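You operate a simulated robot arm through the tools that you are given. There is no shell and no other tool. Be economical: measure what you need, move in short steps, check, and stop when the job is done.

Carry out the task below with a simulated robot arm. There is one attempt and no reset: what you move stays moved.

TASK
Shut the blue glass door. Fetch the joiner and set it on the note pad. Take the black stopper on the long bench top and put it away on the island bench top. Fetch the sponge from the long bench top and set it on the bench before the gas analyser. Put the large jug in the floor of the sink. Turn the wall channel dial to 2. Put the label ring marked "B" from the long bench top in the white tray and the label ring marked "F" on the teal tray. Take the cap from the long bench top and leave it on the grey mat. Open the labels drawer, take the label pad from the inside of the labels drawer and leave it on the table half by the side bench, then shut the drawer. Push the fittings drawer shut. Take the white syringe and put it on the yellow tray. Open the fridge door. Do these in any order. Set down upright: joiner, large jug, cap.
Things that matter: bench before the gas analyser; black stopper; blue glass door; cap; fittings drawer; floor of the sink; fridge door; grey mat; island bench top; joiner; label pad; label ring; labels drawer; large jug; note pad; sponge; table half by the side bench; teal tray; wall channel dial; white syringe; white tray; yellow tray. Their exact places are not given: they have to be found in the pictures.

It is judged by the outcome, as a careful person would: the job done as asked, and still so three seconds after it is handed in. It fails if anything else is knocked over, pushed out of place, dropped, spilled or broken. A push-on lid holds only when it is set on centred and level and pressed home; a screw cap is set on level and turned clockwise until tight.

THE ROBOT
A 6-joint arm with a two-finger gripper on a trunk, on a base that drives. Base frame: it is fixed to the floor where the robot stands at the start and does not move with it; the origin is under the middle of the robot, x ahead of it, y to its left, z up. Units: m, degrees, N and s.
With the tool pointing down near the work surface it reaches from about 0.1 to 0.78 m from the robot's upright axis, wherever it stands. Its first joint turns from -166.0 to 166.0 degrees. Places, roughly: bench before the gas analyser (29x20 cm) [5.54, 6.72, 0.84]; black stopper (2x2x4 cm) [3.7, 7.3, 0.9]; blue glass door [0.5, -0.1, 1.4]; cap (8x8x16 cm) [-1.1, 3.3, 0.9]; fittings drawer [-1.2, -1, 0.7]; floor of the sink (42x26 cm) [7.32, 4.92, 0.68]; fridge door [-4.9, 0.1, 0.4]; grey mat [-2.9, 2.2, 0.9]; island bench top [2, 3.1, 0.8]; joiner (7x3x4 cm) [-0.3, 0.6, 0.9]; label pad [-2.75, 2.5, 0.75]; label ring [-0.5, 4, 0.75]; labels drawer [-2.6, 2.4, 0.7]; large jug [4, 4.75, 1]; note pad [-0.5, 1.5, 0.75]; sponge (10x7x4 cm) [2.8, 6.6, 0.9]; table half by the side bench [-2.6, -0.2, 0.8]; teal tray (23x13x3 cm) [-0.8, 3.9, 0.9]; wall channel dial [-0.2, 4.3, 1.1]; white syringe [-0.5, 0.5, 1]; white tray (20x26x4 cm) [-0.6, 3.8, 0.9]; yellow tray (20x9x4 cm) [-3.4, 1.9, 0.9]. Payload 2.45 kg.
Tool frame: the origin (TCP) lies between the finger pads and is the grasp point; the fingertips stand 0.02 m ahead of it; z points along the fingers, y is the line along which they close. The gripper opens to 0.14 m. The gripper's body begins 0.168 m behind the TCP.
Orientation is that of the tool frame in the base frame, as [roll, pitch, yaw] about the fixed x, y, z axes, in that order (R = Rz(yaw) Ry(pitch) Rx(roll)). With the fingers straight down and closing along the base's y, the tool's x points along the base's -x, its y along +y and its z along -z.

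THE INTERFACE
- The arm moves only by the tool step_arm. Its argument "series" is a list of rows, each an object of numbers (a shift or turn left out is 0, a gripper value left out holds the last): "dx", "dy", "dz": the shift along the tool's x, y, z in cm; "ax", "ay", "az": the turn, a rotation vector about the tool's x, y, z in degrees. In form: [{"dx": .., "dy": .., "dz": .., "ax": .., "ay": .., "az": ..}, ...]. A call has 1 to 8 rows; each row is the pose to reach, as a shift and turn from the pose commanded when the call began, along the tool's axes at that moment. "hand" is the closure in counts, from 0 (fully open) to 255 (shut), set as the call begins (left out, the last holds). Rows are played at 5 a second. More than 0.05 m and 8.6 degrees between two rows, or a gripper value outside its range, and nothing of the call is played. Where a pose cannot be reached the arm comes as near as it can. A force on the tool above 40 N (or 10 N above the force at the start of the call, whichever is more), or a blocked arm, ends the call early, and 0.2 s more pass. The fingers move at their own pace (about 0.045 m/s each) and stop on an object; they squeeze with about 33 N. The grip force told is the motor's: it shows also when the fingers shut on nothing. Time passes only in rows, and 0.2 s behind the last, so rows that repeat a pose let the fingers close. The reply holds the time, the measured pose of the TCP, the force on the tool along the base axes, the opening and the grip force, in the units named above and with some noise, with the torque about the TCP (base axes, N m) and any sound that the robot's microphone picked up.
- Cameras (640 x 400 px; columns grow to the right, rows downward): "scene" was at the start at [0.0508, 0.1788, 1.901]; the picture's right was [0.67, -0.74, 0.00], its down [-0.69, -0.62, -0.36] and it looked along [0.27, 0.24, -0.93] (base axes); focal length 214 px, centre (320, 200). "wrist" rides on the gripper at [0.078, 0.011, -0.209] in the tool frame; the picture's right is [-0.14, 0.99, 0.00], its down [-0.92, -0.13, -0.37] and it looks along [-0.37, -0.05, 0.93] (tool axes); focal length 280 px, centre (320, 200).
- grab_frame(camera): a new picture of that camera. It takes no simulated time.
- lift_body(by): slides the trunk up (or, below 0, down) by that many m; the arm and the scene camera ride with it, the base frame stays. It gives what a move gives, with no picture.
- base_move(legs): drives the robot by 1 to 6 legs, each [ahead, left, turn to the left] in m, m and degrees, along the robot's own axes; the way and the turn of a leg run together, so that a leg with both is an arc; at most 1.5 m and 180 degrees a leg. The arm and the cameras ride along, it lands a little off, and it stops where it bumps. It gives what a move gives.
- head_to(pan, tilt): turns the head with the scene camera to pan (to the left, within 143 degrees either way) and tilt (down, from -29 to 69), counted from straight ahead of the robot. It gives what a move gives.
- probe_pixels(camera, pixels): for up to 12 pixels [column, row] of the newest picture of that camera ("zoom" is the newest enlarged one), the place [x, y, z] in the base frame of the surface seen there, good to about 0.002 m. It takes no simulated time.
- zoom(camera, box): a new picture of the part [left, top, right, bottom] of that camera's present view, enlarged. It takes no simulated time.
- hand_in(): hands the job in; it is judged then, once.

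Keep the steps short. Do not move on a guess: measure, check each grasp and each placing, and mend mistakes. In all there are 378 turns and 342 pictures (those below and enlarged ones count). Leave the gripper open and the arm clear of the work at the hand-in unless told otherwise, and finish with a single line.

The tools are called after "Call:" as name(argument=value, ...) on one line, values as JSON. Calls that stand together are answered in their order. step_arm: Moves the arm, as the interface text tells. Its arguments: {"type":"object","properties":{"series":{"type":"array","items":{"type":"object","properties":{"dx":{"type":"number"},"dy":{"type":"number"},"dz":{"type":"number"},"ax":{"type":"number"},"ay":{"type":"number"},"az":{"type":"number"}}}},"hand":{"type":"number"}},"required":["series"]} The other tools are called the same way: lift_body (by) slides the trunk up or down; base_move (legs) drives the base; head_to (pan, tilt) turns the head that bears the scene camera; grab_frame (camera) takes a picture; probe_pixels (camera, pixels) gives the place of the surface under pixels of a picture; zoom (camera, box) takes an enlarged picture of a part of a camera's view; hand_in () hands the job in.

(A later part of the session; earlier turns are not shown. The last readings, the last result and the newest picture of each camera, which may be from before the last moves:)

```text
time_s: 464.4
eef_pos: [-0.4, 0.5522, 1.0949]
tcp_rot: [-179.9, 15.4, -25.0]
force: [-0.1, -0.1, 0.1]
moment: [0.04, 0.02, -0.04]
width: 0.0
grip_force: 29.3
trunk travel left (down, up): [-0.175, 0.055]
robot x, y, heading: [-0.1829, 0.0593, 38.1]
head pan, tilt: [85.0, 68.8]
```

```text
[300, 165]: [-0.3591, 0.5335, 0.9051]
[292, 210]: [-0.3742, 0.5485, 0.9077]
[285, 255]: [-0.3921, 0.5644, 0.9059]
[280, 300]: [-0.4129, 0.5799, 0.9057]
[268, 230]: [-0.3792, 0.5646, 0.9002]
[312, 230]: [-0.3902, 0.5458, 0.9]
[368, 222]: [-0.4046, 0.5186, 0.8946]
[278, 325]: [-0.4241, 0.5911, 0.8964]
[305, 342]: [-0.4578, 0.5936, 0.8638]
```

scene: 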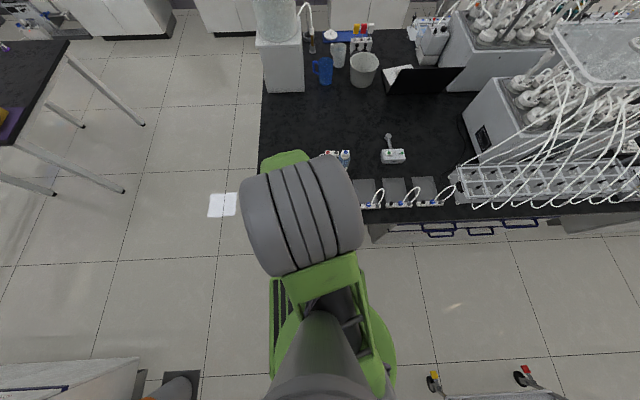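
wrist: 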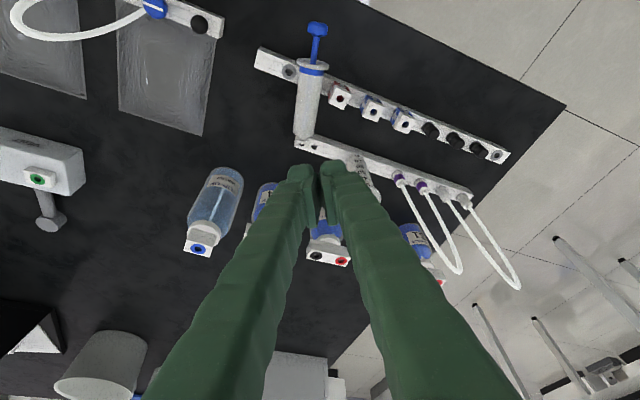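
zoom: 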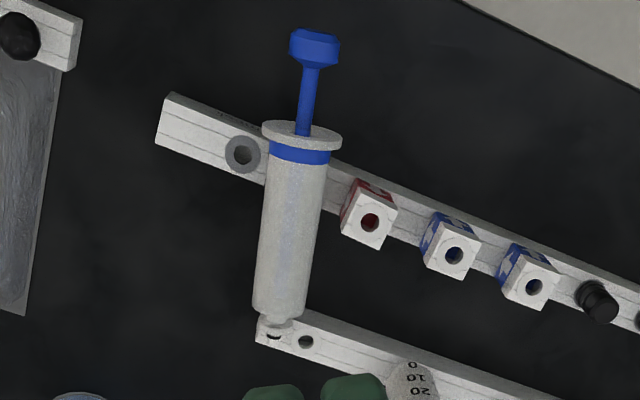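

Call:
step_arm(hand=170, series=[{"dx": -0.5, "dy": -0.8, "az": 7.6, "ax": 2}, {"dx": -1, "dy": -1.6, "dz": 0.3, "az": 15.3, "ax": 4.1}, {"dx": -1, "dy": -1.6, "dz": 0.3, "az": 15.3, "ax": 4.1}, {"dx": -1, "dy": -1.6, "dz": 0.3, "az": 15.3, "ax": 4.1}])

Call:
step_arm(series=[{"dx": 1, "dz": 3.9}, {"dx": 2, "dz": 7.7}, {"dx": 3.2, "dz": 12}, {"dx": 3.8, "dz": 14}])

Call:
grab_frame(camera="wrist")

```text
time_s: 465.4
eef_pos: [-0.4049, 0.5715, 1.0942]
tcp_rot: [180.0, 15.4, -40.8]
force: [0.0, 0.1, -0.7]
moment: [-0.01, -0.01, 0.03]
width: 0.0465
grip_force: 0.1
trunk travel left (down, up): [-0.175, 0.055]
robot x, y, heading: [-0.1808, 0.0609, 38.3]
head pan, tilt: [85.0, 68.8]
```

```text
time_s: 466.4
eef_pos: [-0.405, 0.5715, 0.9498]
tcp_rot: [180.0, 15.3, -40.8]
force: [0.0, -0.7, 0.1]
moment: [-0.01, 0.03, 0.0]
width: 0.0464
grip_force: 0.1
trunk travel left (down, up): [-0.175, 0.055]
robot x, y, heading: [-0.182, 0.0588, 38.3]
head pan, tilt: [85.0, 68.8]
```

```text
173 pictures are left
```

wrist: 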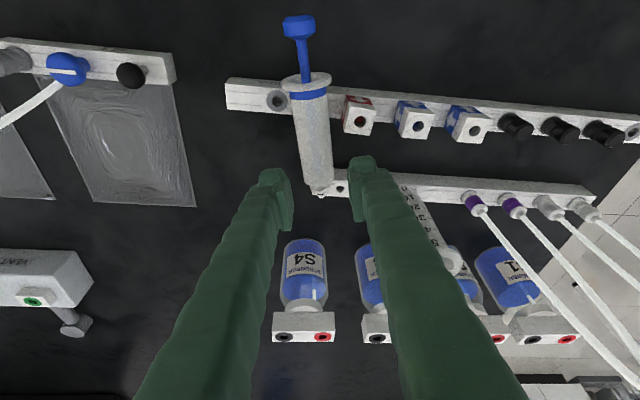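

Call:
step_arm(series=[{"dx": 0.5, "dz": 2.5}, {"dx": 0.9, "dz": 4}, {"dx": 1.2, "dz": 5.2}, {"dx": 1.2, "dz": 5.2}])

Call:
step_arm(hand=255, series=[{"dz": 0}, {"dz": 0}, {"dz": 0}, {"dz": 0}])

Call:
grab_frame(camera="wrist")

```text
time_s: 467.4
eef_pos: [-0.4084, 0.5742, 0.8961]
tcp_rot: [-179.9, 15.4, -40.8]
force: [0.1, 0.6, -0.6]
moment: [0.01, 0.0, 0.0]
width: 0.0463
grip_force: 0.0
trunk travel left (down, up): [-0.175, 0.055]
robot x, y, heading: [-0.1811, 0.0587, 38.3]
head pan, tilt: [85.0, 68.8]
```

```text
time_s: 468.4
eef_pos: [-0.4077, 0.5736, 0.897]
tcp_rot: [180.0, 15.4, -40.7]
force: [-0.1, -0.2, -0.4]
moment: [0.01, 0.0, -0.01]
width: 0.0284
grip_force: 32.8
trunk travel left (down, up): [-0.175, 0.055]
robot x, y, heading: [-0.1812, 0.0605, 38.3]
head pan, tilt: [85.0, 68.8]
```

```text
172 pictures are left
```

wrist: 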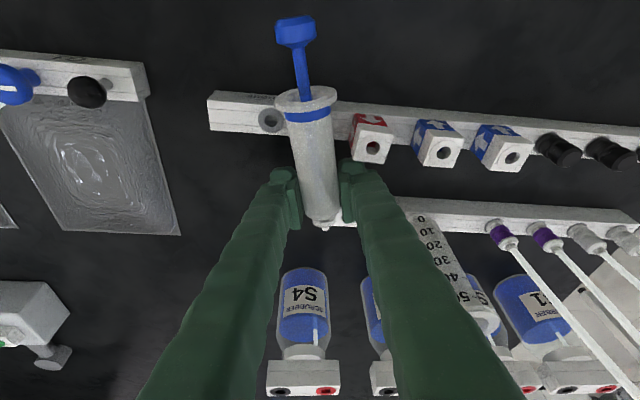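

Gripped. Lift, level the tool, then yaw 172° so that it can be tilted up pointing away from the robot.

Call:
step_arm(series=[{"dx": -1, "dz": -4}, {"dx": -2.2, "dz": -8}, {"dx": -3.2, "dz": -12, "ay": 5}, {"dx": -4.2, "dz": -16, "ay": 10}, {"dx": -5, "dz": -20, "ay": 15}, {"dx": -5, "dz": -20, "ay": 15.4}])

Call:
step_arm(series=[{"az": 8.5}, {"az": 17}, {"az": 25.5}, {"az": 34}, {"az": 42.5}, {"az": 51}, {"az": 59.5}, {"az": 68}])

Call:
step_arm(series=[{"az": 8.5}, {"az": 17}, {"az": 25.5}, {"az": 34}, {"az": 42.5}, {"az": 51}, {"az": 59.5}, {"az": 68}])

Call:
step_arm(series=[{"az": 8.5}, {"az": 17}, {"az": 25.5}, {"az": 34}])

```text
time_s: 469.8
eef_pos: [-0.4019, 0.5706, 1.1041]
tcp_rot: [-180.0, -0.1, -40.9]
force: [0.3, 0.4, -0.9]
moment: [0.02, 0.05, -0.01]
width: 0.0285
grip_force: 33.3
trunk travel left (down, up): [-0.175, 0.055]
robot x, y, heading: [-0.1787, 0.0628, 38.4]
head pan, tilt: [85.0, 68.8]
```

```text
time_s: 471.6
eef_pos: [-0.4039, 0.5703, 1.1025]
tcp_rot: [180.0, 0.0, -108.9]
force: [-0.5, -0.6, -0.6]
moment: [0.02, 0.01, -0.02]
width: 0.0282
grip_force: 32.7
trunk travel left (down, up): [-0.175, 0.055]
robot x, y, heading: [-0.18, 0.0607, 38.4]
head pan, tilt: [85.0, 68.8]
```

```text
time_s: 473.4
eef_pos: [-0.4034, 0.5701, 1.1019]
tcp_rot: [-180.0, 0.0, -176.9]
force: [-0.1, 0.5, -0.6]
moment: [0.03, -0.03, 0.01]
width: 0.0283
grip_force: 32.9
trunk travel left (down, up): [-0.175, 0.055]
robot x, y, heading: [-0.1852, 0.0622, 38.2]
head pan, tilt: [85.0, 68.8]
```

```text
time_s: 474.4
eef_pos: [-0.4035, 0.5694, 1.1029]
tcp_rot: [-180.0, 0.0, 149.1]
force: [0.2, -0.8, -0.3]
moment: [0.0, 0.0, -0.02]
width: 0.0286
grip_force: 33.1
trunk travel left (down, up): [-0.175, 0.055]
robot x, y, heading: [-0.1824, 0.0582, 38.1]
head pan, tilt: [85.0, 68.8]
```

Call:
head_to(pan=70, tilt=69)

Call:
grab_frame(camera="scene")

Call:
grab_frame(camera="wrist")

```text
time_s: 475.1
eef_pos: [-0.4036, 0.5695, 1.1021]
tcp_rot: [180.0, -0.1, 149.3]
force: [-0.6, 0.2, -1.1]
moment: [-0.02, -0.06, 0.03]
width: 0.0283
grip_force: 32.6
trunk travel left (down, up): [-0.175, 0.055]
robot x, y, heading: [-0.1838, 0.06, 38.4]
head pan, tilt: [70.0, 68.8]
```

```text
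171 pictures are left
```

scene: 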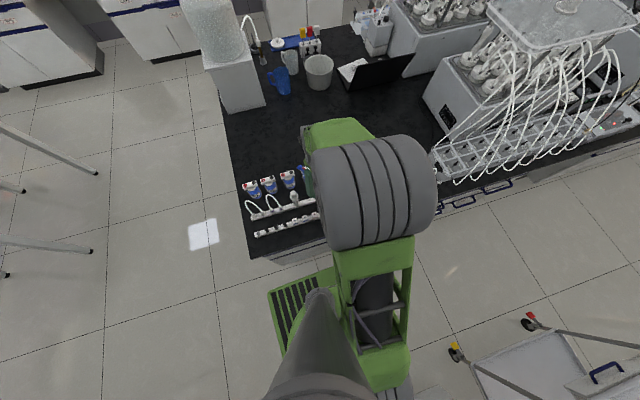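

```text
170 pictures are left
```

wrist: 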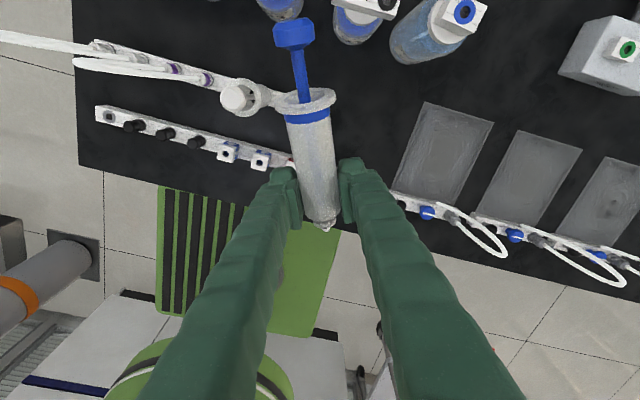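

Hole centre worked out at (-0.453,0.588). I need more reach distance for a horizontal tool, so move the base out and along.

Call:
base_move(legs=[[0.18, -0.18, 0]])

Call:
step_arm(series=[{"ay": 8, "dx": 3, "dz": 0}, {"ay": 16, "dx": 6, "dz": 0}, {"ay": 24, "dx": 9, "dz": 0}, {"ay": 32, "dx": 12}, {"ay": 40, "dx": 15}, {"ay": 48, "dx": 18}, {"ay": 56, "dx": 21}, {"ay": 64, "dx": 24}])

```text
time_s: 477.4
eef_pos: [-0.1465, 0.542, 1.1019]
tcp_rot: [-179.9, 0.0, 149.2]
force: [0.4, 0.1, -0.6]
moment: [-0.06, -0.02, 0.01]
width: 0.0283
grip_force: 32.9
trunk travel left (down, up): [-0.175, 0.055]
robot x, y, heading: [0.0755, 0.0283, 38.4]
head pan, tilt: [70.0, 68.8]
```

```text
time_s: 479.1
eef_pos: [-0.3538, 0.6676, 1.101]
tcp_rot: [180.0, -64.2, 149.3]
force: [-0.4, 0.4, -0.4]
moment: [-0.04, -0.04, -0.01]
width: 0.0283
grip_force: 33.0
trunk travel left (down, up): [-0.175, 0.055]
robot x, y, heading: [0.0735, 0.0291, 38.4]
head pan, tilt: [70.0, 68.8]
```

Call:
step_arm(series=[{"ay": 5}, {"ay": 10.4}, {"ay": 10.4}])

Call:
step_arm(series=[{"dx": 0.3, "dy": -4, "dz": 1.3}, {"dx": 0.7, "dy": -8, "dz": 2.6}, {"dx": 1, "dy": -11.9, "dz": 3.8}, {"dx": 1, "dy": -11.9, "dz": 3.8}])

Call:
grab_frame(camera="wrist")

Call:
grab_frame(camera="scene")

```text
time_s: 479.9
eef_pos: [-0.3521, 0.6661, 1.1029]
tcp_rot: [-180.0, -74.5, 149.2]
force: [-0.1, -0.2, -0.5]
moment: [-0.01, 0.01, -0.02]
width: 0.0282
grip_force: 33.3
trunk travel left (down, up): [-0.175, 0.055]
robot x, y, heading: [0.0727, 0.03, 38.5]
head pan, tilt: [70.0, 68.8]
```

```text
time_s: 480.9
eef_pos: [-0.4473, 0.5819, 1.1012]
tcp_rot: [-179.9, -74.3, 149.0]
force: [-0.4, 0.0, -0.6]
moment: [0.03, -0.01, 0.02]
width: 0.0284
grip_force: 33.0
trunk travel left (down, up): [-0.175, 0.055]
robot x, y, heading: [0.0728, 0.0294, 38.3]
head pan, tilt: [70.0, 68.8]
```

```text
169 pictures are left
```

wrist: 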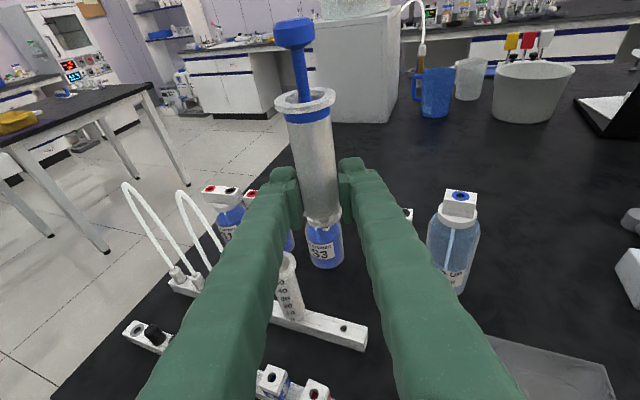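

```text
168 pictures are left
```

scene: 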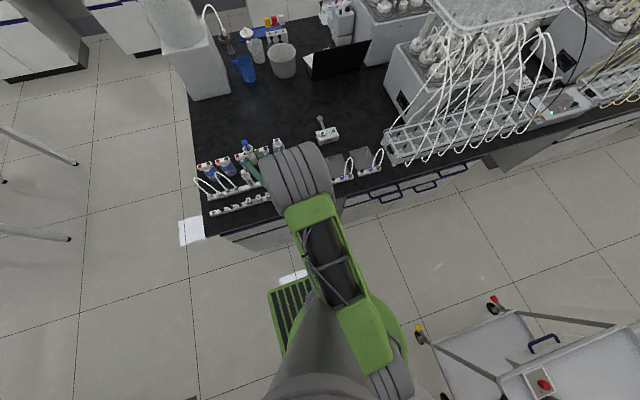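

The hole is visible at (345,327) in the wrist view; probe it.

Call:
zoom(camera="wrist", box=[260, 240, 400, 360])

Call:
probe_pixels(camera="zoom", pixels=[[372, 292], [385, 280], [365, 305], [400, 295], [385, 310], [130, 190], [350, 280]])

```text
3.33 times, centred on (330, 300) of wrist
```

zoom: 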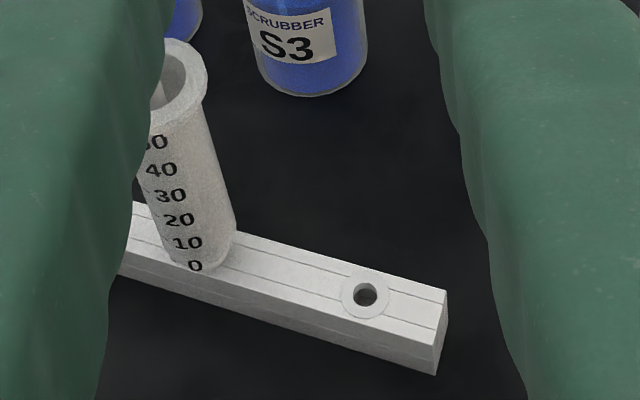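

```text
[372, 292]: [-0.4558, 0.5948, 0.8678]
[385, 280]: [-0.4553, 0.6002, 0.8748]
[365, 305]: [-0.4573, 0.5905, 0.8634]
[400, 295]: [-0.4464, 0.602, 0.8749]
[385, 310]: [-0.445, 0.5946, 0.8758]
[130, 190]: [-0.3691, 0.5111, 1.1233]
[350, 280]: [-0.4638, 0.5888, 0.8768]
```

Call:
step_arm(series=[{"dx": 0.2, "dy": 0.4, "dz": 0.6}, {"dx": -3.6, "dy": 0.4, "dz": 1.6}, {"dx": -7.5, "dy": 0.4, "dz": 2.7}, {"dx": -11.4, "dy": 0.4, "dz": 3.8}, {"dx": -14.8, "dy": 0.4, "dz": 4.7}, {"dx": -14.8, "dy": 0.4, "dz": 4.7}])

Call:
grab_frame(camera="wrist")

Call:
zoom(camera="scene", box=[190, 130, 300, 220])

```text
time_s: 482.4
eef_pos: [-0.4518, 0.588, 0.9459]
tcp_rot: [180.0, -74.4, 149.2]
force: [0.3, -0.2, 0.0]
moment: [0.02, -0.03, -0.03]
width: 0.0284
grip_force: 33.2
trunk travel left (down, up): [-0.175, 0.055]
robot x, y, heading: [0.0726, 0.033, 38.3]
head pan, tilt: [70.0, 68.8]
```

```text
166 pictures are left
```

wrist: 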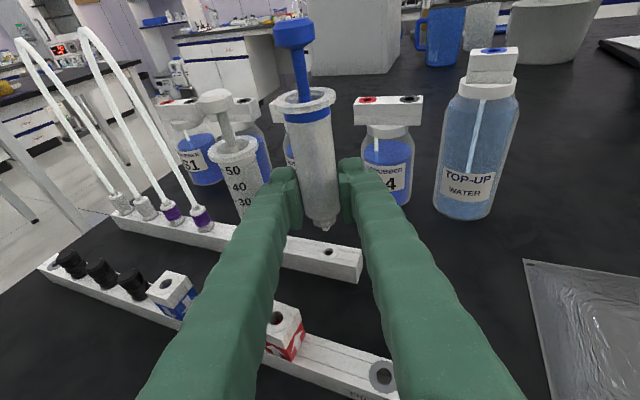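

```text
4.44 times, centred on (245, 175) of scene
```

zoom: 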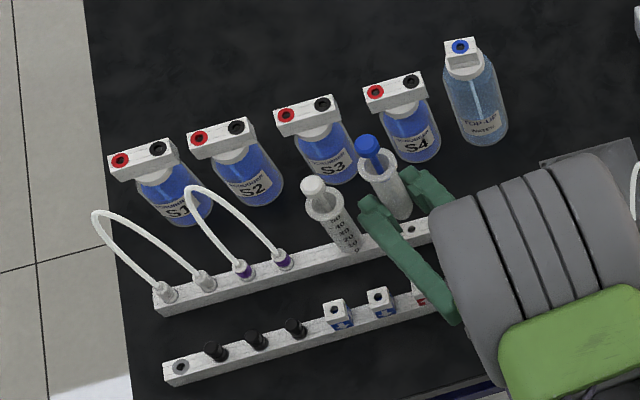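

Call:
zoom(camera="wrist", box=[280, 200, 380, 290])

Call:
probe_pixels(camera="zoom", pixels=[[290, 180], [290, 160], [280, 130], [306, 268], [340, 265], [306, 285], [270, 265], [230, 60], [370, 60]])

```text
4.44 times, centred on (330, 245) of wrist
```

zoom: 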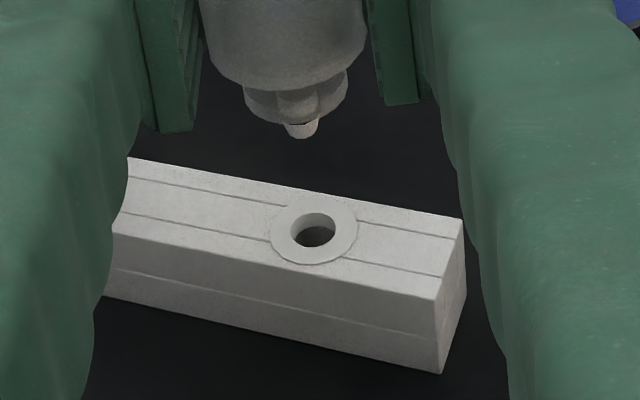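

```text
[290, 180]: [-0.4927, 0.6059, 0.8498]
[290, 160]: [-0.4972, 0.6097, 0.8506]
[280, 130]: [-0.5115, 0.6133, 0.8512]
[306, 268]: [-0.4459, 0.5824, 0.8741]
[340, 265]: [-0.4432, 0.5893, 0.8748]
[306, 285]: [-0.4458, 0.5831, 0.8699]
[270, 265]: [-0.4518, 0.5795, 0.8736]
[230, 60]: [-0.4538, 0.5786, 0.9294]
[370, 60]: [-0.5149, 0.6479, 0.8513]
```

Call:
probe_pixels(camera="zoom", pixels=[[302, 130], [300, 105], [265, 100], [335, 90], [313, 245], [313, 240], [313, 212], [290, 232], [337, 232], [352, 235]])

```text
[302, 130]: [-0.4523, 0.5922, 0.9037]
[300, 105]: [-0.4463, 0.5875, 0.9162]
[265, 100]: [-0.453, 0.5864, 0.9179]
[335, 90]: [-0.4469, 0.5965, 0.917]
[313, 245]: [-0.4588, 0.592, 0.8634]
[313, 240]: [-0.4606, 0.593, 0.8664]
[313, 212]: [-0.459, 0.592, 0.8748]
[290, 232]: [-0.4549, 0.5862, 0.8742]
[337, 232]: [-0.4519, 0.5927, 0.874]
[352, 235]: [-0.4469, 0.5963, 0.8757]
```

Nozzle is within 3 mm of the hole. Shift 3 mm and lower in slowly.

Call:
step_arm(series=[{"dy": -0.3}, {"dx": -1.5, "dy": -0.3, "dz": 0.4}, {"dx": -2.4, "dy": -0.3, "dz": 0.65}, {"dx": -3.2, "dy": -0.3, "dz": 0.87}, {"dx": -3.8, "dy": -0.3, "dz": 1.03}, {"dx": -4.1, "dy": -0.3, "dz": 1.1}])

Call:
grab_frame(camera="wrist")

```text
time_s: 483.8
eef_pos: [-0.4524, 0.5869, 0.9112]
tcp_rot: [179.5, -75.3, 149.7]
force: [-9.1, 2.4, 33.4]
moment: [0.17, 0.52, -0.01]
width: 0.0287
grip_force: 32.9
trunk travel left (down, up): [-0.175, 0.055]
robot x, y, heading: [0.0759, 0.0288, 38.5]
head pan, tilt: [70.0, 68.8]
```

```text
163 pictures are left
```

wrist: 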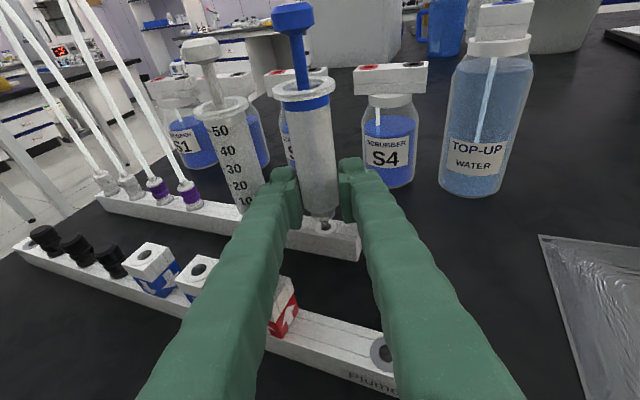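

Call:
zoom(camera="wrist", box=[280, 180, 380, 270])

```text
4.44 times, centred on (330, 225) of wrist
```

zoom: 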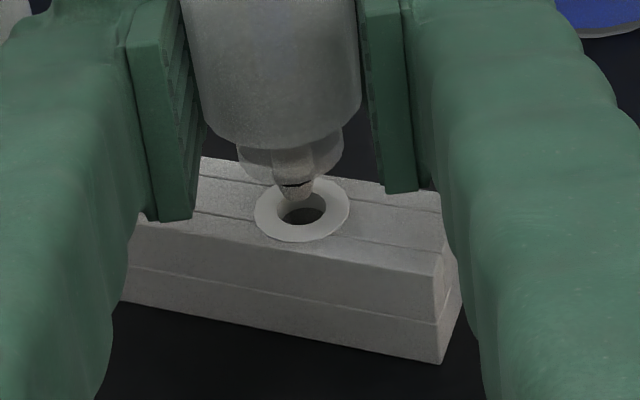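

The nozzle touches the rear rim; raise, shift 6.5 mm back, and lower again.

Call:
step_arm(series=[{"dx": 0.7, "dz": -0.2}, {"dx": 1.3, "dz": -0.4}, {"dx": 1.2, "dz": -1.0, "dy": 0.1}, {"dx": 1.2, "dz": -1.0, "dy": 0.1}])

Call:
step_arm(series=[{"dx": -0.5, "dz": 0.13}, {"dx": -1, "dz": 0.27}, {"dx": -1.4, "dz": 0.38}])

Call:
zoom(camera="wrist", box=[280, 180, 380, 270])

```text
time_s: 484.8
eef_pos: [-0.4436, 0.5824, 0.918]
tcp_rot: [-179.8, -74.2, 149.1]
force: [-0.4, 0.0, -0.9]
moment: [0.0, -0.02, 0.0]
width: 0.0287
grip_force: 33.0
trunk travel left (down, up): [-0.175, 0.055]
robot x, y, heading: [0.075, 0.0306, 38.4]
head pan, tilt: [70.0, 68.8]
```

```text
time_s: 485.6
eef_pos: [-0.4462, 0.5846, 0.9059]
tcp_rot: [-180.0, -74.6, 149.4]
force: [-6.7, 2.0, 5.8]
moment: [-0.1, 0.05, -0.02]
width: 0.0285
grip_force: 33.2
trunk travel left (down, up): [-0.175, 0.055]
robot x, y, heading: [0.0736, 0.0312, 38.4]
head pan, tilt: [70.0, 68.8]
```

```text
4.44 times, centred on (330, 225) of wrist
```

zoom: 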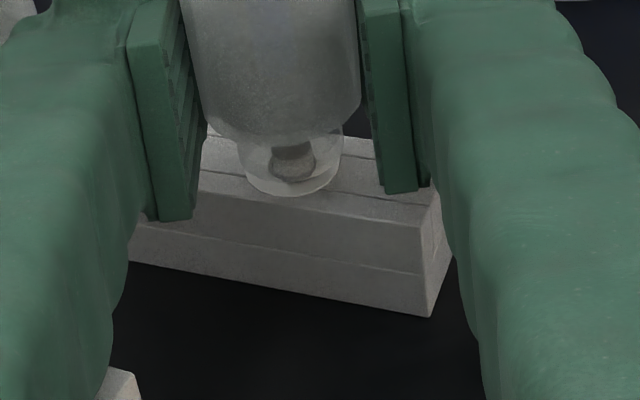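

It entered. Lower the rest until seated.

Call:
step_arm(series=[{"dx": -0.3, "dz": 0.08}, {"dx": -0.6, "dz": 0.16}, {"dx": -0.8, "dz": 0.2}])

Call:
grab_frame(camera="wrist")

```text
time_s: 486.4
eef_pos: [-0.447, 0.5841, 0.9028]
tcp_rot: [179.9, -75.1, 149.4]
force: [-6.5, 1.7, 37.7]
moment: [-2.14, -1.1, -0.06]
width: 0.0285
grip_force: 33.2
trunk travel left (down, up): [-0.175, 0.055]
robot x, y, heading: [0.0729, 0.032, 38.4]
head pan, tilt: [70.0, 68.8]
```

```text
160 pictures are left
```

wrist: 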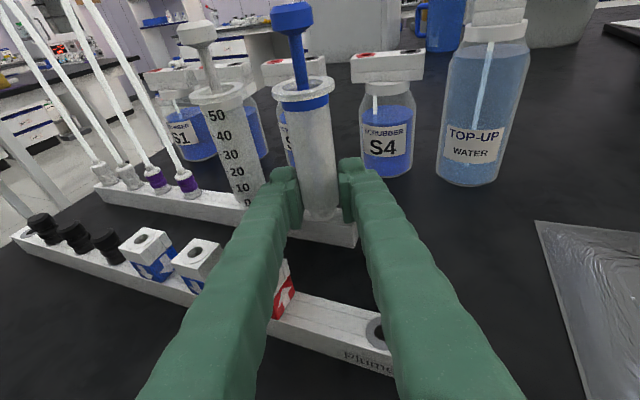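

Call:
step_arm(series=[{"dx": 0.3, "dz": -0.08}, {"dx": 0.5, "dz": -0.13}])

Call:
step_arm(hand=165, series=[{"dz": 0}, {"dz": 0}, {"dz": 0}, {"dz": -3}, {"dz": -7}, {"dz": -11}])

Call:
grab_frame(camera="wrist")

```text
time_s: 486.9
eef_pos: [-0.4471, 0.5838, 0.9017]
tcp_rot: [179.8, -74.6, 149.3]
force: [-15.5, 9.3, 22.0]
moment: [-1.44, -0.57, -0.11]
width: 0.0284
grip_force: 32.8
trunk travel left (down, up): [-0.175, 0.055]
robot x, y, heading: [0.0705, 0.0311, 38.4]
head pan, tilt: [70.0, 68.8]
```

```text
time_s: 488.4
eef_pos: [-0.3543, 0.5299, 0.93]
tcp_rot: [-179.8, -74.4, 149.0]
force: [0.8, -0.1, 0.3]
moment: [0.0, 0.0, 0.04]
width: 0.0494
grip_force: 0.0
trunk travel left (down, up): [-0.175, 0.055]
robot x, y, heading: [0.074, 0.0316, 38.2]
head pan, tilt: [70.0, 68.8]
```

```text
159 pictures are left
```

wrist: 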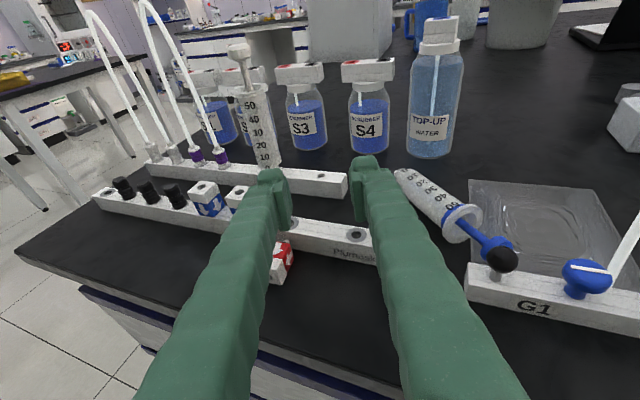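

The syringe popped out again, and the small red block was knocked off its rack. I'll raise the arm and reassess.

Call:
step_arm(series=[{"dx": 4, "dz": -1}, {"dx": 8, "dz": -2}, {"dx": 12, "dz": -3}, {"dx": 16, "dz": -4, "ay": -6}, {"dx": 18, "dz": -5, "ay": -14}, {"dx": 19, "dz": -5, "ay": -22}, {"dx": 19, "dz": -5, "ay": -30}, {"dx": 19, "dz": -5, "ay": -38}])

Call:
step_arm(series=[{"ay": -8}, {"ay": -16}, {"ay": -24}, {"ay": -32}, {"ay": -36.4}])

Call:
grab_frame(camera="wrist")

```text
time_s: 490.1
eef_pos: [-0.3579, 0.5317, 1.1265]
tcp_rot: [179.9, -36.4, 149.1]
force: [0.6, 0.3, -0.5]
moment: [0.03, -0.06, 0.0]
width: 0.0495
grip_force: 0.1
trunk travel left (down, up): [-0.175, 0.055]
robot x, y, heading: [0.0725, 0.0313, 38.2]
head pan, tilt: [70.0, 68.8]
```

```text
time_s: 491.4
eef_pos: [-0.3581, 0.5304, 1.1266]
tcp_rot: [179.9, 0.2, 149.2]
force: [-0.5, -0.8, 0.4]
moment: [-0.03, -0.03, 0.04]
width: 0.049
grip_force: 0.1
out of reach, approached as far as the arm can: row 1, 2
trunk travel left (down, up): [-0.175, 0.055]
robot x, y, heading: [0.0756, 0.0323, 38.3]
head pan, tilt: [70.0, 68.8]
```

```text
158 pictures are left
```

wrist: 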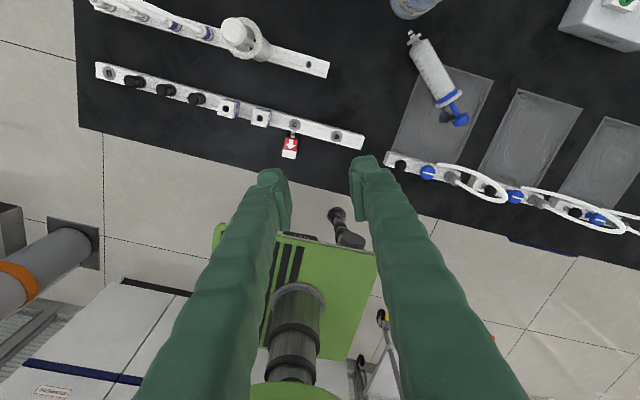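

Call:
zoom(camera="wrist", box=[380, 10, 500, 140])

Call:
probe_pixels(camera="zoom", pixels=[[262, 190], [285, 235], [230, 130], [240, 150], [270, 205], [205, 95], [345, 330], [318, 265]])

Call:
probe_pixels(camera="wrist", pixels=[[290, 150], [291, 143], [288, 156], [294, 125], [301, 120], [262, 115]])

Call:
zoom(camera="wrist", box=[250, 95, 350, 175])

```text
3.08 times, centred on (440, 75) of wrist
```

zoom: 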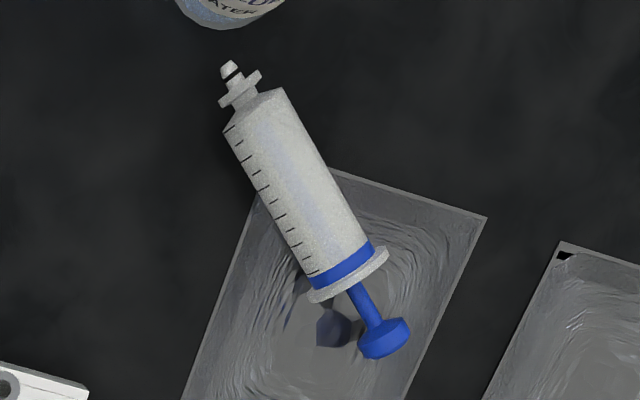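

```text
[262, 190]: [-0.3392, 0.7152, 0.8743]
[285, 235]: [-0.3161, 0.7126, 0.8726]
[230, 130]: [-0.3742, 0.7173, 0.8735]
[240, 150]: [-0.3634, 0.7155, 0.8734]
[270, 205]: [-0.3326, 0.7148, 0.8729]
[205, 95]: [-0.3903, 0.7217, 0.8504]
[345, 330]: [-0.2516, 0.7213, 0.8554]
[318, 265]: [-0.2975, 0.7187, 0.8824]
```

```text
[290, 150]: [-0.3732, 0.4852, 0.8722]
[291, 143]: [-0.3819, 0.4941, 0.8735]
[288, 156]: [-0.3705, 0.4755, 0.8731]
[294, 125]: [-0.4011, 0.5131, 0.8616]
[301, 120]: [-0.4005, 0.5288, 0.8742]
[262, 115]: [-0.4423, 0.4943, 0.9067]
```

```text
5.00 times, centred on (300, 135) of wrist
```

zoom: 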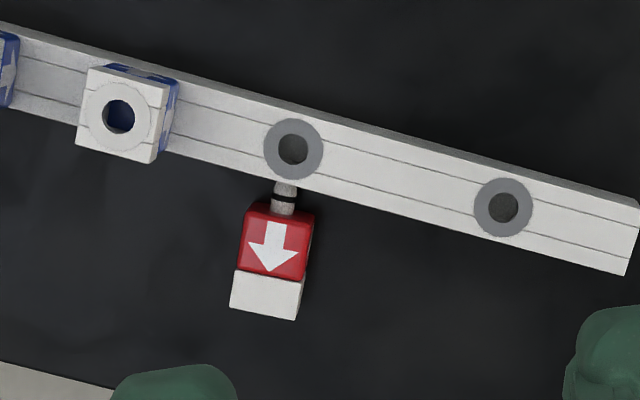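

I'll first finish the requested tasks and return for repairs. White syringe now: bring the base closer and hover above its plunger.

Call:
base_move(legs=[[-0.1, 0.14, 0]])

Call:
grab_frame(camera="wrist")

```text
time_s: 493.2
eef_pos: [-0.5222, 0.5789, 1.127]
tcp_rot: [180.0, 0.0, 149.2]
force: [0.2, -0.3, -0.1]
moment: [-0.03, 0.01, -0.04]
width: 0.0495
grip_force: 0.0
trunk travel left (down, up): [-0.175, 0.055]
robot x, y, heading: [-0.0892, 0.0793, 38.2]
head pan, tilt: [70.0, 68.8]
```

```text
155 pictures are left
```

wrist: 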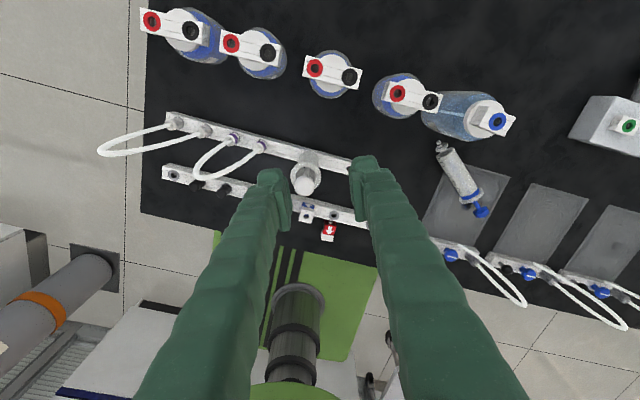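

Call:
step_arm(series=[{"dx": -2.6, "dy": -2.2}, {"dx": -2.6, "dy": -2.2, "dz": 3}, {"dx": -2.6, "dy": -2.2, "dz": 6}, {"dx": -2.6, "dy": -2.2, "dz": 9}, {"dx": -2.6, "dy": -2.2, "dz": 11.3}])

Call:
step_arm(hand=255, series=[{"dz": 0}, {"dz": 0}, {"dz": 0}, {"dz": 0}])

Call:
step_arm(series=[{"dz": -2}, {"dz": -5}, {"dz": -9}, {"dz": -13}])

Call:
grab_frame(camera="wrist")

```text
time_s: 494.4
eef_pos: [-0.5116, 0.5459, 1.0134]
tcp_rot: [180.0, 0.0, 149.2]
force: [0.1, 0.7, -0.9]
moment: [-0.02, 0.01, 0.01]
width: 0.0493
grip_force: 0.0
trunk travel left (down, up): [-0.175, 0.055]
robot x, y, heading: [-0.089, 0.0805, 38.3]
head pan, tilt: [70.0, 68.8]
```

```text
time_s: 495.4
eef_pos: [-0.5106, 0.5476, 1.0127]
tcp_rot: [-179.9, 0.1, 149.2]
force: [-0.8, -0.6, -0.3]
moment: [0.0, -0.02, -0.01]
width: 0.0184
grip_force: 32.8
trunk travel left (down, up): [-0.175, 0.055]
robot x, y, heading: [-0.0918, 0.0799, 38.5]
head pan, tilt: [70.0, 68.8]
```

```text
time_s: 496.4
eef_pos: [-0.5104, 0.5463, 1.1452]
tcp_rot: [179.9, 0.0, 149.3]
force: [0.3, 0.9, -0.2]
moment: [0.02, 0.04, 0.0]
width: 0.0186
grip_force: 33.1
trunk travel left (down, up): [-0.175, 0.055]
robot x, y, heading: [-0.0907, 0.0813, 38.3]
head pan, tilt: [70.0, 68.8]
```

```text
154 pictures are left
```

wrist: 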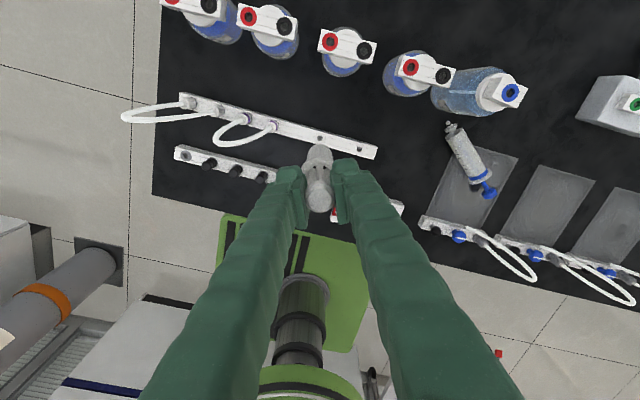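

The white syringe is out. Drive round the island's left end to the yellow tray.

Call:
base_move(legs=[[0, -0.2, 0], [-0.72, 0, 0], [0, 1.2, 0], [0, 1.1, 0], [-0.75, 0, 0]])

Call:
head_to(pan=90, tilt=50)

Call:
grab_frame(camera="scene")

```text
time_s: 502.0
eef_pos: [-0.9191, -0.0315, 1.1449]
tcp_rot: [-179.9, 0.1, 149.7]
force: [0.6, -0.3, 0.4]
moment: [-0.08, 0.05, 0.0]
width: 0.0183
grip_force: 33.0
trunk travel left (down, up): [-0.175, 0.055]
robot x, y, heading: [-0.4942, -0.4955, 38.8]
head pan, tilt: [70.0, 68.8]
stopped in leg 2: the robot was blocked; the commanded pose is now the measured one
```

```text
time_s: 502.9
eef_pos: [-0.9203, -0.0328, 1.1451]
tcp_rot: [-179.9, 0.0, 149.7]
force: [-0.8, 0.0, -0.8]
moment: [0.01, 0.0, -0.02]
width: 0.0182
grip_force: 33.4
trunk travel left (down, up): [-0.175, 0.055]
robot x, y, heading: [-0.4949, -0.4954, 38.8]
head pan, tilt: [90.0, 50.0]
```

```text
153 pictures are left
```

scene: 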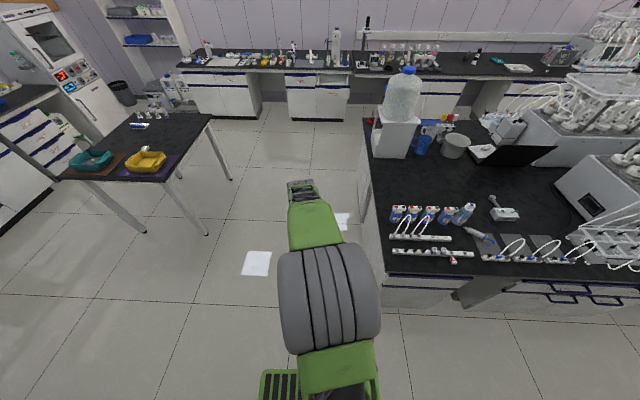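

Blocked by the wall side at the end of leg 2, but placed well enough. Continue with the remaining legs.

Call:
base_move(legs=[[0, 1.2, -0.6], [0, 1.2, 0], [-0.8, 0, 0]])

Call:
grab_frame(camera="scene")

```text
time_s: 527.6
eef_pos: [-3.0078, 1.3413, 1.1437]
tcp_rot: [-180.0, 0.0, 149.0]
force: [-0.2, -0.3, -0.6]
moment: [0.07, -0.01, 0.02]
width: 0.0179
grip_force: 32.9
trunk travel left (down, up): [-0.175, 0.055]
robot x, y, heading: [-2.5863, 0.878, 37.9]
head pan, tilt: [90.0, 50.0]
```

```text
152 pictures are left
```

scene: 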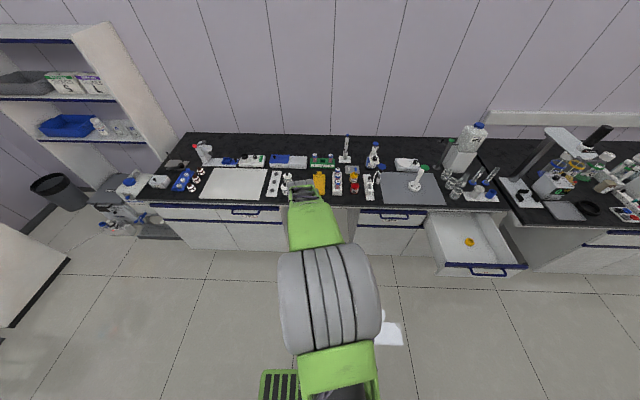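

Call:
zoom(camera="scene", box=[255, 130, 405, 220])

Call:
probe_pixels(camera="zoom", pixels=[[262, 200], [280, 190], [290, 270], [265, 260], [355, 195], [400, 150], [385, 40], [60, 220]])

Call:
step_arm(series=[{"dz": -2}, {"dz": -4}, {"dz": -5}])

```text
4.27 times, centred on (330, 175) of scene
```

zoom: 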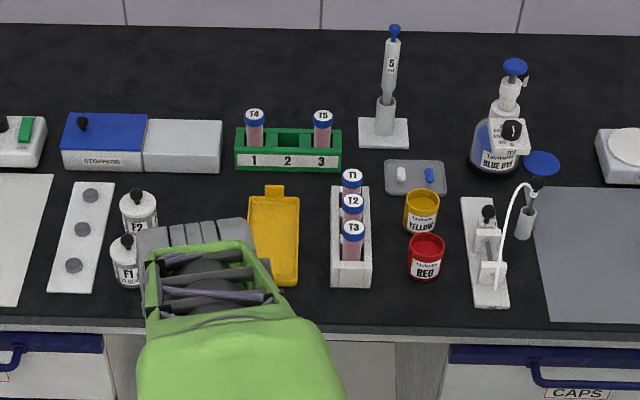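

```text
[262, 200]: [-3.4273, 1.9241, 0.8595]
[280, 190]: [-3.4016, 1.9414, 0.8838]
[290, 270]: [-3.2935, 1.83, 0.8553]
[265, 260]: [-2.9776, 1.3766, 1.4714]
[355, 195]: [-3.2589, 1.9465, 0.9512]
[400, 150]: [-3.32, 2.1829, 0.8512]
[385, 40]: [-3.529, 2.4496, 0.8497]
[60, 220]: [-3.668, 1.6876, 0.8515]
```

```text
time_s: 528.4
eef_pos: [-3.0073, 1.3422, 1.1922]
tcp_rot: [180.0, 0.1, 149.1]
force: [0.1, 0.4, 0.1]
moment: [0.0, 0.04, 0.02]
width: 0.0181
grip_force: 32.8
trunk travel left (down, up): [-0.175, 0.055]
robot x, y, heading: [-2.5854, 0.8769, 38.2]
head pan, tilt: [90.0, 50.0]
```

Call:
base_move(legs=[[-0.17, 0.5, 0]])

Call:
step_arm(series=[{"az": 7}, {"az": 14}, {"az": 20}])

Call:
step_arm(series=[{"ay": 8}, {"ay": 16}, {"ay": 24}, {"ay": 32}, {"ay": 40}, {"ay": 48}, {"ay": 56}, {"ay": 64}])

Call:
grab_frame(camera="wrist")

```text
time_s: 533.4
eef_pos: [-3.4506, 1.6369, 1.1926]
tcp_rot: [-180.0, 0.0, 149.1]
force: [-0.1, -0.6, 0.3]
moment: [-0.03, -0.01, -0.02]
width: 0.0186
grip_force: 33.5
trunk travel left (down, up): [-0.175, 0.055]
robot x, y, heading: [-3.032, 1.1689, 38.3]
head pan, tilt: [90.0, 50.0]
```

```text
time_s: 534.2
eef_pos: [-3.4171, 1.6615, 1.1867]
tcp_rot: [-176.7, -0.6, 137.9]
force: [0.2, -0.1, -0.7]
moment: [0.02, -0.09, -0.01]
width: 0.0182
grip_force: 32.9
out of reach, approached as far as the arm can: row 1, 2, 3
trunk travel left (down, up): [-0.175, 0.055]
robot x, y, heading: [-3.0333, 1.169, 37.4]
head pan, tilt: [90.0, 50.0]
```

```text
time_s: 536.0
eef_pos: [-3.4105, 1.6661, 1.1892]
tcp_rot: [-169.6, -64.0, 132.1]
force: [5.7, 9.5, -0.3]
moment: [-0.58, 0.32, 1.32]
width: 0.0183
grip_force: 32.9
out of reach, approached as far as the arm can: row 4, 5, 6, 7, 8
trunk travel left (down, up): [-0.175, 0.055]
robot x, y, heading: [-3.0297, 1.1712, 38.1]
head pan, tilt: [90.0, 50.0]
```

```text
150 pictures are left
```

wrist: 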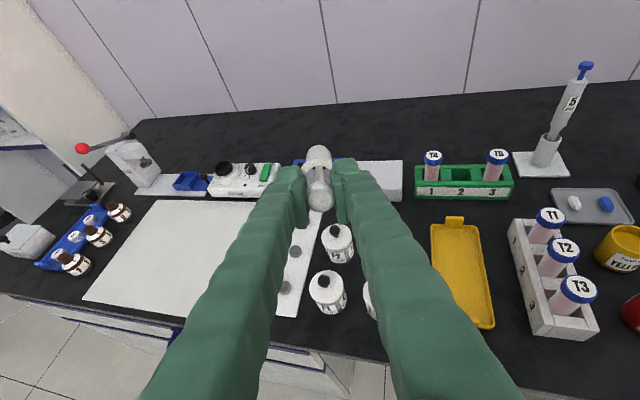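

Call:
step_arm(series=[{"dx": 0.7, "dy": 4, "dz": 1.4}, {"dx": 1.4, "dy": 8, "dz": 2.8}, {"dx": 2.1, "dy": 12, "dz": 4.2}, {"dx": 2.7, "dy": 15.8, "dz": 5.6}, {"dx": 2.7, "dy": 15.8, "dz": 5.6, "ay": 4}, {"dx": 2.7, "dy": 15.8, "dz": 5.6, "ay": 4}])

Call:
grab_frame(camera="wrist")

```text
time_s: 537.4
eef_pos: [-3.3439, 1.8347, 1.18]
tcp_rot: [-171.0, -68.3, 129.6]
force: [-0.1, 0.4, 0.5]
moment: [-0.03, -0.04, 0.0]
width: 0.0182
grip_force: 33.4
trunk travel left (down, up): [-0.175, 0.055]
robot x, y, heading: [-3.029, 1.167, 38.1]
head pan, tilt: [90.0, 50.0]
```

```text
149 pictures are left
```

wrist: 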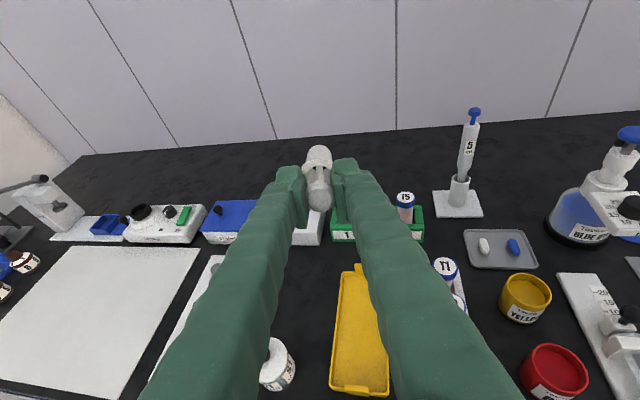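

Call:
step_arm(series=[{"ax": -3.4, "az": 1.3}, {"ax": -6.8, "az": 2.7}, {"ax": -10.2, "ay": 0.6, "az": 4}, {"ax": -10.2, "ay": 0.6, "az": 4}])

Call:
grab_frame(camera="wrist")

```text
time_s: 538.4
eef_pos: [-3.3419, 1.8346, 1.1797]
tcp_rot: [-170.6, -68.3, 118.7]
force: [-0.5, -0.4, 0.1]
moment: [-0.03, -0.02, 0.0]
width: 0.0184
grip_force: 32.2
trunk travel left (down, up): [-0.175, 0.055]
robot x, y, heading: [-3.0317, 1.1689, 38.2]
head pan, tilt: [90.0, 50.0]
```

```text
148 pictures are left
```

wrist: 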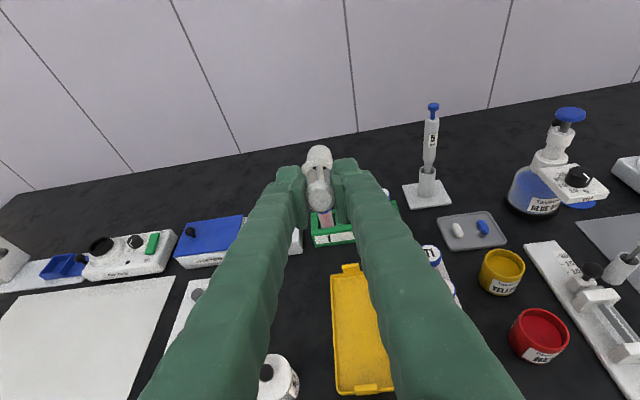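

Call:
probe_pixels(camera="wrist", pixels=[[338, 285], [370, 280], [345, 380], [385, 385], [362, 320], [352, 267], [365, 340]])

```text
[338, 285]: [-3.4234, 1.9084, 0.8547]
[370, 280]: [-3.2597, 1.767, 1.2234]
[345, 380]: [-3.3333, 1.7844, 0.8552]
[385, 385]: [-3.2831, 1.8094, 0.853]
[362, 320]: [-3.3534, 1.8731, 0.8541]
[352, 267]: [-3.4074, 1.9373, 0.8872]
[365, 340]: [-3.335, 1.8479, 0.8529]
```

Call:
step_arm(series=[{"dx": -4.3, "dy": 0.3, "dz": 1.1}, {"dx": -8.7, "dy": 0.7, "dz": 2.2}, {"dx": -13, "dy": 1, "dz": 3.3}, {"dx": -17.3, "dy": 1.3, "dz": 4.4}, {"dx": -21, "dy": 1.6, "dz": 5.4}, {"dx": -24, "dy": 1.9, "dz": 6.2}])

Call:
grab_frame(camera="wrist")

```text
time_s: 539.8
eef_pos: [-3.3169, 1.8184, 0.9321]
tcp_rot: [-170.3, -68.5, 118.7]
force: [-0.4, -0.9, 0.3]
moment: [-0.01, -0.02, 0.02]
width: 0.0183
grip_force: 33.0
out of reach, approached as far as the arm can: row 1, 2, 3, 4, 5, 6
trunk travel left (down, up): [-0.175, 0.055]
robot x, y, heading: [-3.029, 1.1676, 38.1]
head pan, tilt: [90.0, 50.0]
```

```text
147 pictures are left
```

wrist: 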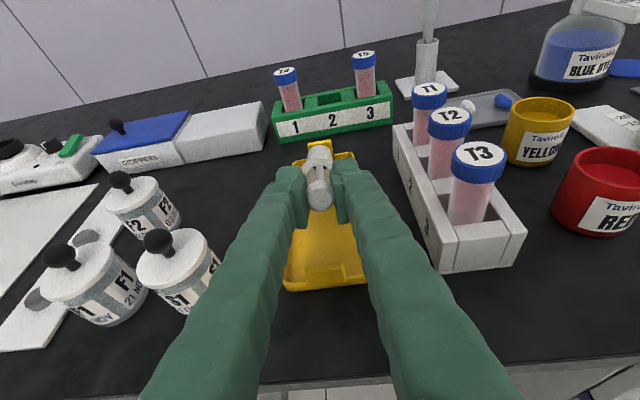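

Call:
step_arm(series=[{"dx": -0.6, "dz": 0}, {"dx": -1.2, "dz": 0}, {"dx": -1.8, "dz": 0}, {"dx": -2.2}])

Call:
zoom(camera="wrist", box=[250, 120, 410, 310])

```text
time_s: 540.8
eef_pos: [-3.3128, 1.8108, 0.914]
tcp_rot: [-170.3, -68.4, 118.7]
force: [-1.1, 2.4, 6.7]
moment: [0.83, 0.63, -0.07]
width: 0.0184
grip_force: 32.4
trunk travel left (down, up): [-0.175, 0.055]
robot x, y, heading: [-3.0314, 1.1706, 38.2]
head pan, tilt: [90.0, 50.0]
```

```text
2.11 times, centred on (330, 215) of wrist
```

zoom: 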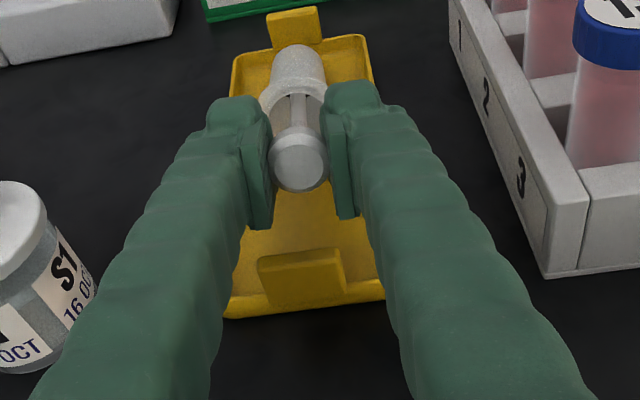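

Nozzle touches the tray floor. Release and withdraw back/up.

Call:
step_arm(hand=185, series=[{"dz": 0}, {"dz": 0}, {"dz": 0}, {"dx": 2, "dz": -2}, {"dx": 5, "dz": -5}, {"dx": 8, "dz": -8}, {"dx": 11, "dz": -11}])

Call:
grab_frame(camera="wrist")

```text
time_s: 542.4
eef_pos: [-3.2657, 1.7634, 1.0581]
tcp_rot: [-171.0, -68.3, 118.7]
force: [0.0, -0.4, 0.3]
moment: [-0.01, 0.01, -0.01]
width: 0.0384
grip_force: 0.0
trunk travel left (down, up): [-0.175, 0.055]
robot x, y, heading: [-3.0356, 1.174, 38.1]
head pan, tilt: [90.0, 50.0]
```

```text
145 pictures are left
```

wrist: 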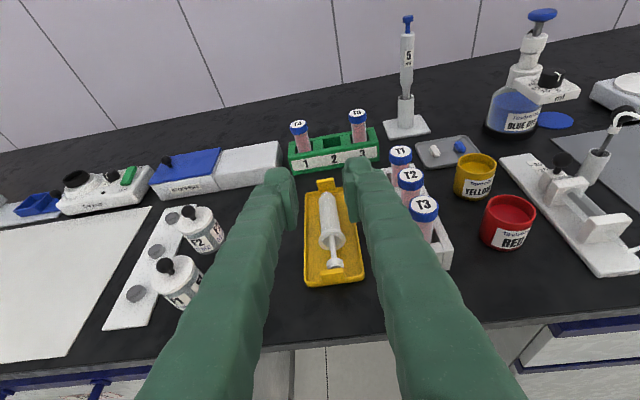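

The syringe is in the yellow tray. Tool back to vertical, then drive to the labels drawer.

Call:
step_arm(hand=255, series=[{"ay": -8}, {"ay": -16}, {"ay": -24}, {"ay": -32}, {"ay": -40}, {"ay": -48}, {"ay": -56}, {"ay": -64}])

Call:
base_move(legs=[[0, -0.55, 0], [1.08, 0, 0]])

Call:
grab_frame(camera="wrist")

```text
time_s: 544.4
eef_pos: [-3.3059, 1.7539, 1.0639]
tcp_rot: [-169.1, -6.1, 120.1]
force: [0.1, 0.2, 1.6]
moment: [0.01, 0.03, -0.01]
width: 0.0002
grip_force: 29.5
out of reach, approached as far as the arm can: row 5, 6, 7
trunk travel left (down, up): [-0.175, 0.055]
robot x, y, heading: [-3.0328, 1.1708, 38.2]
head pan, tilt: [90.0, 50.0]
stopped in row 8: the arm was blocked; the commanded pose is now the measured one
```

```text
time_s: 548.8
eef_pos: [-3.0151, 1.3876, 1.0625]
tcp_rot: [-169.1, -6.0, 120.0]
force: [0.2, 0.2, 0.0]
moment: [-0.02, 0.0, 0.01]
width: 0.0
grip_force: 29.4
trunk travel left (down, up): [-0.175, 0.055]
robot x, y, heading: [-2.742, 0.8031, 37.8]
head pan, tilt: [90.0, 50.0]
stopped in leg 1: the robot was blocked; the commanded pose is now the measured one
```

```text
144 pictures are left
```

wrist: 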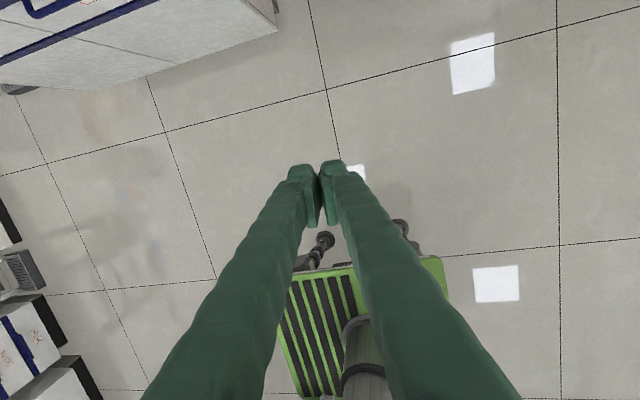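

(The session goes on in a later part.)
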